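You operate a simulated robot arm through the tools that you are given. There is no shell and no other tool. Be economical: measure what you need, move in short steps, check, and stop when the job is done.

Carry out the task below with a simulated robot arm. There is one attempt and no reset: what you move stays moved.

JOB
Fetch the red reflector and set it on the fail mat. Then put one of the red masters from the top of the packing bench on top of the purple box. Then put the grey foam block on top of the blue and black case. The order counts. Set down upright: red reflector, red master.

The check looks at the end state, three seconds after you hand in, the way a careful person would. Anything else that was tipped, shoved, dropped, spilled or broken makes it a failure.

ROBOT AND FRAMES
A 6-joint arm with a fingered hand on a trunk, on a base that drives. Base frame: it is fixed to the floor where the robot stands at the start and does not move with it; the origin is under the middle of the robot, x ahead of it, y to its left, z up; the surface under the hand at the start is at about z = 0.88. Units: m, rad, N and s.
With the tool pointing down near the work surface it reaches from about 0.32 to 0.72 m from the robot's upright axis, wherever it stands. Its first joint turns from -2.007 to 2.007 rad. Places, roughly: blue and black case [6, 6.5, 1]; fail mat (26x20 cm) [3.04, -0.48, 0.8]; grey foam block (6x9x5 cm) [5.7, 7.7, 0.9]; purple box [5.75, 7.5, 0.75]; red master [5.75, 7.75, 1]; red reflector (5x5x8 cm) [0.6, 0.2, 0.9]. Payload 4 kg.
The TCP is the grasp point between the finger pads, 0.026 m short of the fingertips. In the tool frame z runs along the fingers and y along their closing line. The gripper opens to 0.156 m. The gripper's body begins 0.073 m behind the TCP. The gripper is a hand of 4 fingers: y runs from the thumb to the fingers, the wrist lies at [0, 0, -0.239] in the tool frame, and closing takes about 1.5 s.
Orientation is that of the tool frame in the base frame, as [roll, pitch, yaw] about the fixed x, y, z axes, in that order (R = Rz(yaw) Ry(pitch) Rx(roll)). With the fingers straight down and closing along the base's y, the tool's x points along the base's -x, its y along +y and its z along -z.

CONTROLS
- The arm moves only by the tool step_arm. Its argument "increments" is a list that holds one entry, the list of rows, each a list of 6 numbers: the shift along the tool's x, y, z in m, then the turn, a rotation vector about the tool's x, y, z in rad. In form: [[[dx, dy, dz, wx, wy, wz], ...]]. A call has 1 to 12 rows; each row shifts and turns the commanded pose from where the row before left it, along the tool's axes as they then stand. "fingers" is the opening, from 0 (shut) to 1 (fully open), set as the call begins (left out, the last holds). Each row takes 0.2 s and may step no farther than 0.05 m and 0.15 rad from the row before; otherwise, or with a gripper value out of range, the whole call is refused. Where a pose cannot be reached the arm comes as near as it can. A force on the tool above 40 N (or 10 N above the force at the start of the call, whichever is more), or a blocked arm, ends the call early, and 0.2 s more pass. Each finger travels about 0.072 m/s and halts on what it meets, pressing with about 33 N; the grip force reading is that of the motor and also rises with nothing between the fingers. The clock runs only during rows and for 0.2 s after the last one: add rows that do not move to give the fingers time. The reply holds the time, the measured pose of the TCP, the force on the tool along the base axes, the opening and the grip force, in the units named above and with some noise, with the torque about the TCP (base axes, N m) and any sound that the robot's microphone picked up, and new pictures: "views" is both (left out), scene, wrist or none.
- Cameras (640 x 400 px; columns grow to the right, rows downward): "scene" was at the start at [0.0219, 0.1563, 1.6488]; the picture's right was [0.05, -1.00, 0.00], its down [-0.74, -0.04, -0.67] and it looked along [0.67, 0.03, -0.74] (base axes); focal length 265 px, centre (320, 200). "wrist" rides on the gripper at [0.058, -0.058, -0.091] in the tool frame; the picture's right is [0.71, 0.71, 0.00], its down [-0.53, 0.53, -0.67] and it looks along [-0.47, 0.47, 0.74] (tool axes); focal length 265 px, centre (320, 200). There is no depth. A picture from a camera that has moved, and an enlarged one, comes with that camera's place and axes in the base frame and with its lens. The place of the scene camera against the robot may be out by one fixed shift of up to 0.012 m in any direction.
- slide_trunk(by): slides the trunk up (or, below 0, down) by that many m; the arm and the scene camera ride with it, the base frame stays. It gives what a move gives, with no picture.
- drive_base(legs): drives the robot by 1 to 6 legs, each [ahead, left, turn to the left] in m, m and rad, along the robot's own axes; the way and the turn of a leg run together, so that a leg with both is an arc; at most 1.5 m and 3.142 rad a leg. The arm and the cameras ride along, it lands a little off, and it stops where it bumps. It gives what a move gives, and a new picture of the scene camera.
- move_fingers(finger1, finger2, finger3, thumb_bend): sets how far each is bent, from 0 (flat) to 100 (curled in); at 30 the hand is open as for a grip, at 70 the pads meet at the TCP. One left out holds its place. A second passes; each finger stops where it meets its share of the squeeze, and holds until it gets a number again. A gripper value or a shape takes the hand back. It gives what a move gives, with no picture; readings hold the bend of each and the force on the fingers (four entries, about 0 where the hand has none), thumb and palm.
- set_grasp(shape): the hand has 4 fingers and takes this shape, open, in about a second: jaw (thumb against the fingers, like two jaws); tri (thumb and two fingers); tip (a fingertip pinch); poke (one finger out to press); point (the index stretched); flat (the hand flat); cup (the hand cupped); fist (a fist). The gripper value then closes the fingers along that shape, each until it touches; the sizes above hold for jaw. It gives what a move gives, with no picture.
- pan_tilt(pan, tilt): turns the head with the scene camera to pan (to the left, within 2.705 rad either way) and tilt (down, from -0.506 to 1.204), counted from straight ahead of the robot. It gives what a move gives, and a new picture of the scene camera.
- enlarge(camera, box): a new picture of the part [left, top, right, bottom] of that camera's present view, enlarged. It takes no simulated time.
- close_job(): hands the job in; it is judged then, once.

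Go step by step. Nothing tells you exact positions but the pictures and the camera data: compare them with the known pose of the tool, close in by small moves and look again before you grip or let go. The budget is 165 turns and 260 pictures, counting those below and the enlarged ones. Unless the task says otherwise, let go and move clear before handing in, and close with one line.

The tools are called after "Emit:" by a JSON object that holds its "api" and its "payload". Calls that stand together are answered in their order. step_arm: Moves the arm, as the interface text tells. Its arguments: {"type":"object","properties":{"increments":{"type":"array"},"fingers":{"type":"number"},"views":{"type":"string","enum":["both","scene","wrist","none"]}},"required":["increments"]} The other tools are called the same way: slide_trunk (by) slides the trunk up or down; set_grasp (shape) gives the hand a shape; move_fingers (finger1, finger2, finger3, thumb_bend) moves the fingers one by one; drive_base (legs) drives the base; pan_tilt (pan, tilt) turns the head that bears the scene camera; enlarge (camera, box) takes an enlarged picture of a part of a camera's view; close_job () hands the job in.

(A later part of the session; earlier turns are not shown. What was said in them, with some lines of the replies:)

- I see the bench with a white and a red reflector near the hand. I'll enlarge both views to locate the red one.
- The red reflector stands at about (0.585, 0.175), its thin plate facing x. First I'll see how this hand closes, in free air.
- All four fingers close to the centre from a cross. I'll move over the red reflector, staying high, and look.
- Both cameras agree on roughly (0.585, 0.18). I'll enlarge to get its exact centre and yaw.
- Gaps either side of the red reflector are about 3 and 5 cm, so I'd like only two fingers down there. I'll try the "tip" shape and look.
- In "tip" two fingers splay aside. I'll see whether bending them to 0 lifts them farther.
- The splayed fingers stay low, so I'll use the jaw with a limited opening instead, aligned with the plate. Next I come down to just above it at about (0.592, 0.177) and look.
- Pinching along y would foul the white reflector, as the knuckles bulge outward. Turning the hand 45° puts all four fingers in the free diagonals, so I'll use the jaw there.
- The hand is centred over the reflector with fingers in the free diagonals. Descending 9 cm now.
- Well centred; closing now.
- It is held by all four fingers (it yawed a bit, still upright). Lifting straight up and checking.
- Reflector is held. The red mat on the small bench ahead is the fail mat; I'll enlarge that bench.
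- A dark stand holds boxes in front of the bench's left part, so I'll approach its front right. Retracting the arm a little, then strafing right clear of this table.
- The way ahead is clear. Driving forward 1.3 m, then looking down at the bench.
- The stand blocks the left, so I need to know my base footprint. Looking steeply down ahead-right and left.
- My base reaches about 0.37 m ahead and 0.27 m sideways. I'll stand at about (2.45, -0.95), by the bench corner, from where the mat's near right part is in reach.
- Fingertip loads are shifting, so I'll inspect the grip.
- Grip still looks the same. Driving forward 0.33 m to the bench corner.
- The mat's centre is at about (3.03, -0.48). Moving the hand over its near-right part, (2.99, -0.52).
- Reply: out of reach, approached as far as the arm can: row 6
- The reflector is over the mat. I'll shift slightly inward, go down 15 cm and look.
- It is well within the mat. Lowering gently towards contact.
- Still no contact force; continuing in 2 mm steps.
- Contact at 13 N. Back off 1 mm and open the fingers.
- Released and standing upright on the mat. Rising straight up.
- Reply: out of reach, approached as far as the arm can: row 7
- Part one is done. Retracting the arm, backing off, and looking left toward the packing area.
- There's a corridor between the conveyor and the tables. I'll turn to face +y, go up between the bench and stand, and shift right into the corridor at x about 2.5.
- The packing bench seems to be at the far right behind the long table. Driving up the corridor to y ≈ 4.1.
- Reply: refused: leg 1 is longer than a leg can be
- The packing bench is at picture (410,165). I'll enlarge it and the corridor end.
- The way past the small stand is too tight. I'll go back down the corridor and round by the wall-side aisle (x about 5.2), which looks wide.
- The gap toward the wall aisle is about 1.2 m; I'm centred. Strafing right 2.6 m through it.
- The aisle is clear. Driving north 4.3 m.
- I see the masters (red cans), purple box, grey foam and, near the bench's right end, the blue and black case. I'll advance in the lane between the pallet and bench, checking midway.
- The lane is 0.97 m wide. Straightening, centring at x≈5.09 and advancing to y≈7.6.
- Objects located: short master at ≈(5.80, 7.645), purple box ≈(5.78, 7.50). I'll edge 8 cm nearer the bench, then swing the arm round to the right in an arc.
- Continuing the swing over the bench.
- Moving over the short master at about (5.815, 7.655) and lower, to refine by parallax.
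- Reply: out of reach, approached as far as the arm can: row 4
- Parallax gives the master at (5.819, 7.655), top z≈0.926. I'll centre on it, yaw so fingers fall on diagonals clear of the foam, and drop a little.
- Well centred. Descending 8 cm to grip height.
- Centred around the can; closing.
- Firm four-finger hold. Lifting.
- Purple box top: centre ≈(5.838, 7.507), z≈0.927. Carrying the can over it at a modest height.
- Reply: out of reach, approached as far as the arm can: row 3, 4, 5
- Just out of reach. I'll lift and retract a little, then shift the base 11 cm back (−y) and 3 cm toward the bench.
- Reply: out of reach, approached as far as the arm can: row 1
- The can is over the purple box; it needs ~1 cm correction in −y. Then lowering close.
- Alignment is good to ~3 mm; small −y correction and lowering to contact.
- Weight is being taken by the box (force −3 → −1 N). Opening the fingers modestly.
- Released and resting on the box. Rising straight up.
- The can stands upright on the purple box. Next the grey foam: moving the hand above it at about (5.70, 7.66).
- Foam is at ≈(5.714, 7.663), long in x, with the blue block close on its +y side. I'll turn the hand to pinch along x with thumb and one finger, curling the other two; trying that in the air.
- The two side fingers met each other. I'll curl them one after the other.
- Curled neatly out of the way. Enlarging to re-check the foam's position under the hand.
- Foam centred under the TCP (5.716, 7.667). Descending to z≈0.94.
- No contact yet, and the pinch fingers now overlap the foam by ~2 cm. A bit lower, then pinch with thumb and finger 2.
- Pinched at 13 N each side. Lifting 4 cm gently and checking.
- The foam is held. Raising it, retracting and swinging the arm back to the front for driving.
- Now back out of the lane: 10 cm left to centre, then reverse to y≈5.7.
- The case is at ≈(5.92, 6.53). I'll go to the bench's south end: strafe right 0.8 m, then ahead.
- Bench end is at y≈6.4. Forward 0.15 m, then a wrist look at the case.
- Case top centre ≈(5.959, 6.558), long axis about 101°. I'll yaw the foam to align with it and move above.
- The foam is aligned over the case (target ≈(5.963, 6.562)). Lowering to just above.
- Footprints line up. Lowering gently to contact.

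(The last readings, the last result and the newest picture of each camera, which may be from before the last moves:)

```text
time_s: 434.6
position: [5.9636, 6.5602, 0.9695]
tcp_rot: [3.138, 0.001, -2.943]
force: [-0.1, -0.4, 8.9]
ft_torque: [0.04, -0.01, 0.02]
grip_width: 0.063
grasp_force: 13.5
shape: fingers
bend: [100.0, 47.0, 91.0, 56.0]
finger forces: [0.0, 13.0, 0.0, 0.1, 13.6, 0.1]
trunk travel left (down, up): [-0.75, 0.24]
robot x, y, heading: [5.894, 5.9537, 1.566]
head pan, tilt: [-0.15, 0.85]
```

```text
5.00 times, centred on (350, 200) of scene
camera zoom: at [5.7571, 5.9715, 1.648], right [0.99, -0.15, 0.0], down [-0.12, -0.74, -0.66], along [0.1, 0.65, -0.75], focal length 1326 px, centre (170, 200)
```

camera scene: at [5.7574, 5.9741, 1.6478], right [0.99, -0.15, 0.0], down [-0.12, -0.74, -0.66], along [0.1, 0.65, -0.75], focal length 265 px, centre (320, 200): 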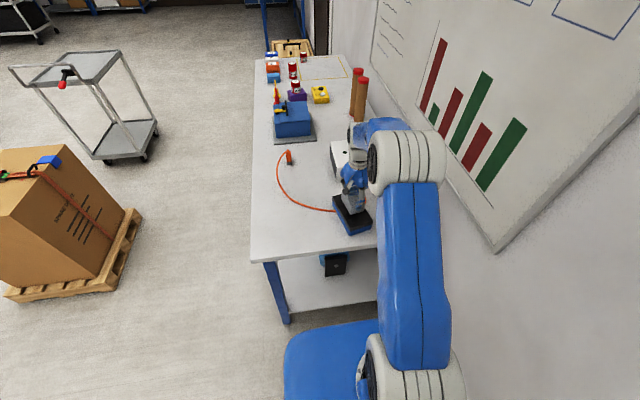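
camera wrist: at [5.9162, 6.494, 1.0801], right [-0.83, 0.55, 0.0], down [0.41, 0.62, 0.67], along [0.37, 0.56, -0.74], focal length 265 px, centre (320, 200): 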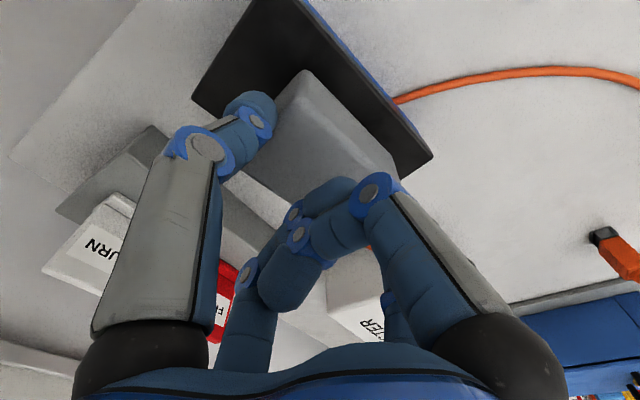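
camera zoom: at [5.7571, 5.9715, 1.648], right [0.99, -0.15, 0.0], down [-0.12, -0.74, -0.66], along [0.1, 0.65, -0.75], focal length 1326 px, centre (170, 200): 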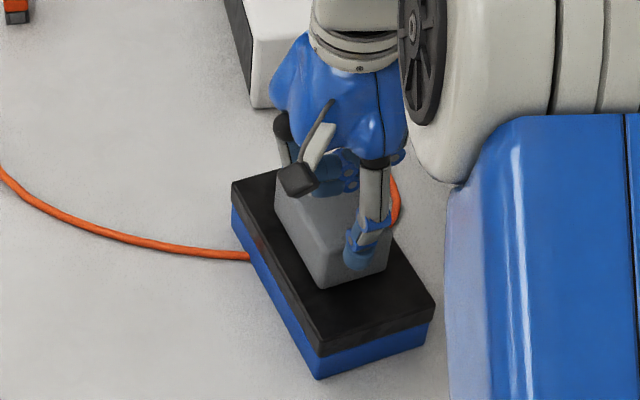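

Contact (9 N) and the foam sits fully on the case. Opening thumb and finger 2.

Emit:
{"api": "step_arm", "payload": {"increments": [[[0, 0, -0.001, 0, 0, 0], [0, 0, 0, 0, 0, 0]]], "views": "none"}}

Emit:
{"api": "move_fingers", "payload": {"finger2": 32, "thumb_bend": 35}}

Emit:
{"api": "enlarge", "payload": {"camera": "scene", "box": [310, 160, 390, 240]}}

```text
time_s: 435.2
position: [5.9631, 6.5591, 0.9696]
tcp_rot: [3.14, 0.002, -2.942]
force: [-0.2, -0.2, 8.7]
ft_torque: [0.1, 0.02, 0.01]
grip_width: 0.0626
grasp_force: 13.3
shape: fingers
bend: [100.0, 47.0, 91.0, 56.0]
finger forces: [0.0, 13.0, 0.1, 0.0, 13.4, 0.1]
trunk travel left (down, up): [-0.75, 0.24]
robot x, y, heading: [5.8937, 5.9518, 1.57]
head pan, tilt: [-0.15, 0.85]
```

```text
time_s: 436.2
position: [5.9625, 6.5601, 0.9692]
tcp_rot: [-3.141, 0.0, -2.941]
force: [-0.2, 0.1, -0.9]
ft_torque: [0.01, 0.02, 0.01]
grip_width: 0.0839
grasp_force: 0.0
shape: fingers
bend: [100.0, 32.0, 91.0, 35.0]
finger forces: [0.0, 0.0, 0.0, 0.0, 0.0, 0.0]
trunk travel left (down, up): [-0.75, 0.24]
robot x, y, heading: [5.8969, 5.9511, 1.567]
head pan, tilt: [-0.15, 0.85]
```

```text
5.00 times, centred on (350, 200) of scene
camera zoom: at [5.7573, 5.9723, 1.6478], right [0.99, -0.15, 0.0], down [-0.12, -0.74, -0.66], along [0.1, 0.65, -0.75], focal length 1326 px, centre (170, 200)
```

zoom: 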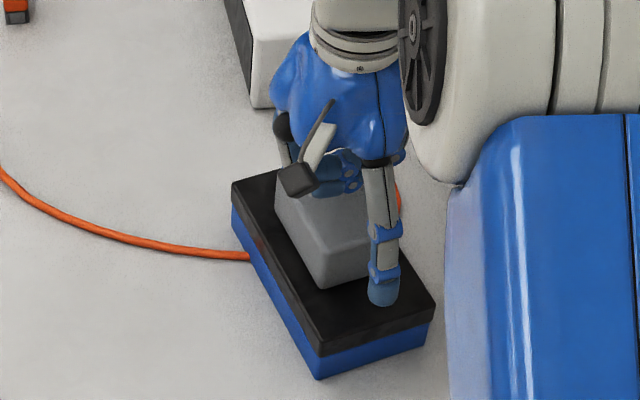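

Released. Rising straight up and clear.

Emit:
{"api": "step_arm", "payload": {"increments": [[[0, 0, -0.02, 0, 0, 0], [0, 0, -0.04, 0, 0, 0], [0, 0, -0.04, 0, 0, 0], [0, 0, -0.05, 0, 0, 0], [0, 0, -0.04, 0, 0, 0], [0, -0.04, 0, 0, 0, 0], [0, -0.04, 0, 0, 0, 0], [0, -0.04, 0, 0, 0, 0], [0, -0.03, 0, 0, 0, 0], [0, 0, 0, 0, 0, 0]]]}}

Emit:
{"api": "enlarge", "payload": {"camera": "scene", "box": [300, 150, 400, 250]}}

Emit:
{"api": "enlarge", "payload": {"camera": "scene", "box": [255, 40, 355, 150]}}

```text
time_s: 438.4
position: [5.9932, 6.4143, 1.159]
tcp_rot: [-3.141, 0.001, -2.942]
force: [0.1, -0.8, 0.6]
ft_torque: [-0.07, 0.04, 0.03]
grip_width: 0.0837
grasp_force: 0.0
shape: fingers
bend: [100.0, 32.0, 91.0, 35.0]
finger forces: [0.0, 0.1, 0.0, 0.0, 0.0, 0.0]
trunk travel left (down, up): [-0.75, 0.24]
robot x, y, heading: [5.8928, 5.9518, 1.57]
head pan, tilt: [-0.15, 0.85]
camera scene: at [5.7575, 5.9753, 1.6477], right [0.99, -0.15, 0.0], down [-0.12, -0.74, -0.66], along [0.1, 0.65, -0.75], focal length 265 px, centre (320, 200)
camera wrist: at [5.9472, 6.3477, 1.2511], right [-0.83, 0.55, 0.0], down [0.41, 0.62, 0.67], along [0.37, 0.56, -0.74], focal length 265 px, centre (320, 200)
```

scene: 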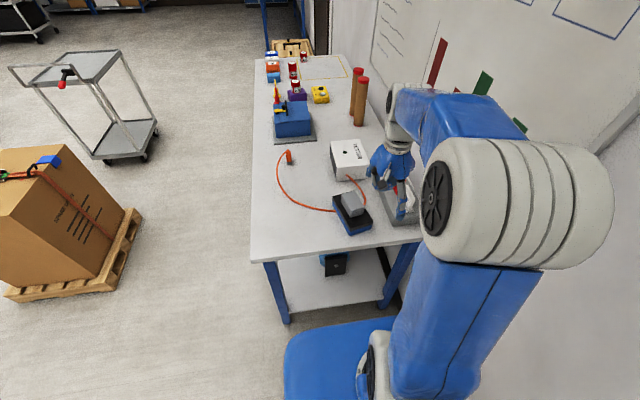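
wrist: 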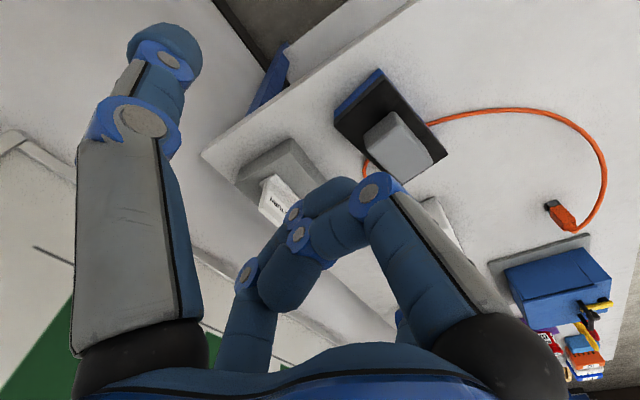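

```text
4.00 times, centred on (350, 200) of scene
camera zoom: at [5.7575, 5.9753, 1.6477], right [0.99, -0.15, 0.0], down [-0.12, -0.74, -0.66], along [0.1, 0.65, -0.75], focal length 1061 px, centre (200, 200)
```

zoom: 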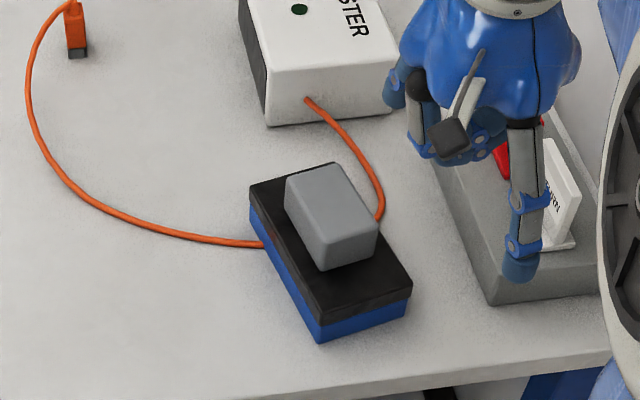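

```text
3.64 times, centred on (305, 95) of scene
camera zoom: at [5.7575, 5.9753, 1.6477], right [0.99, -0.15, 0.0], down [-0.12, -0.74, -0.66], along [0.1, 0.65, -0.75], focal length 965 px, centre (374, 582)
```

zoom: 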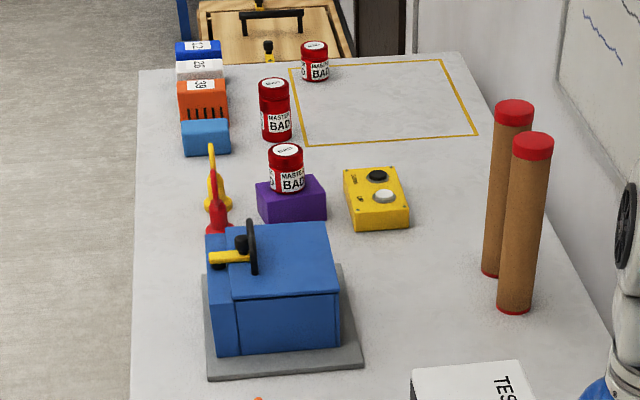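

All three items are in place: the foam lies on the case, the can stands upright on the purple box, and the hand is clear. Handing in.

Emit:
{"api": "close_job", "payload": {}}

```text
The job is handed in.
```

The red reflector is upright on the fail mat, a red master is upright on the purple box, and the grey foam block lies on the blue and black case. They were placed in that order, and I saw nothing else tipped or moved.
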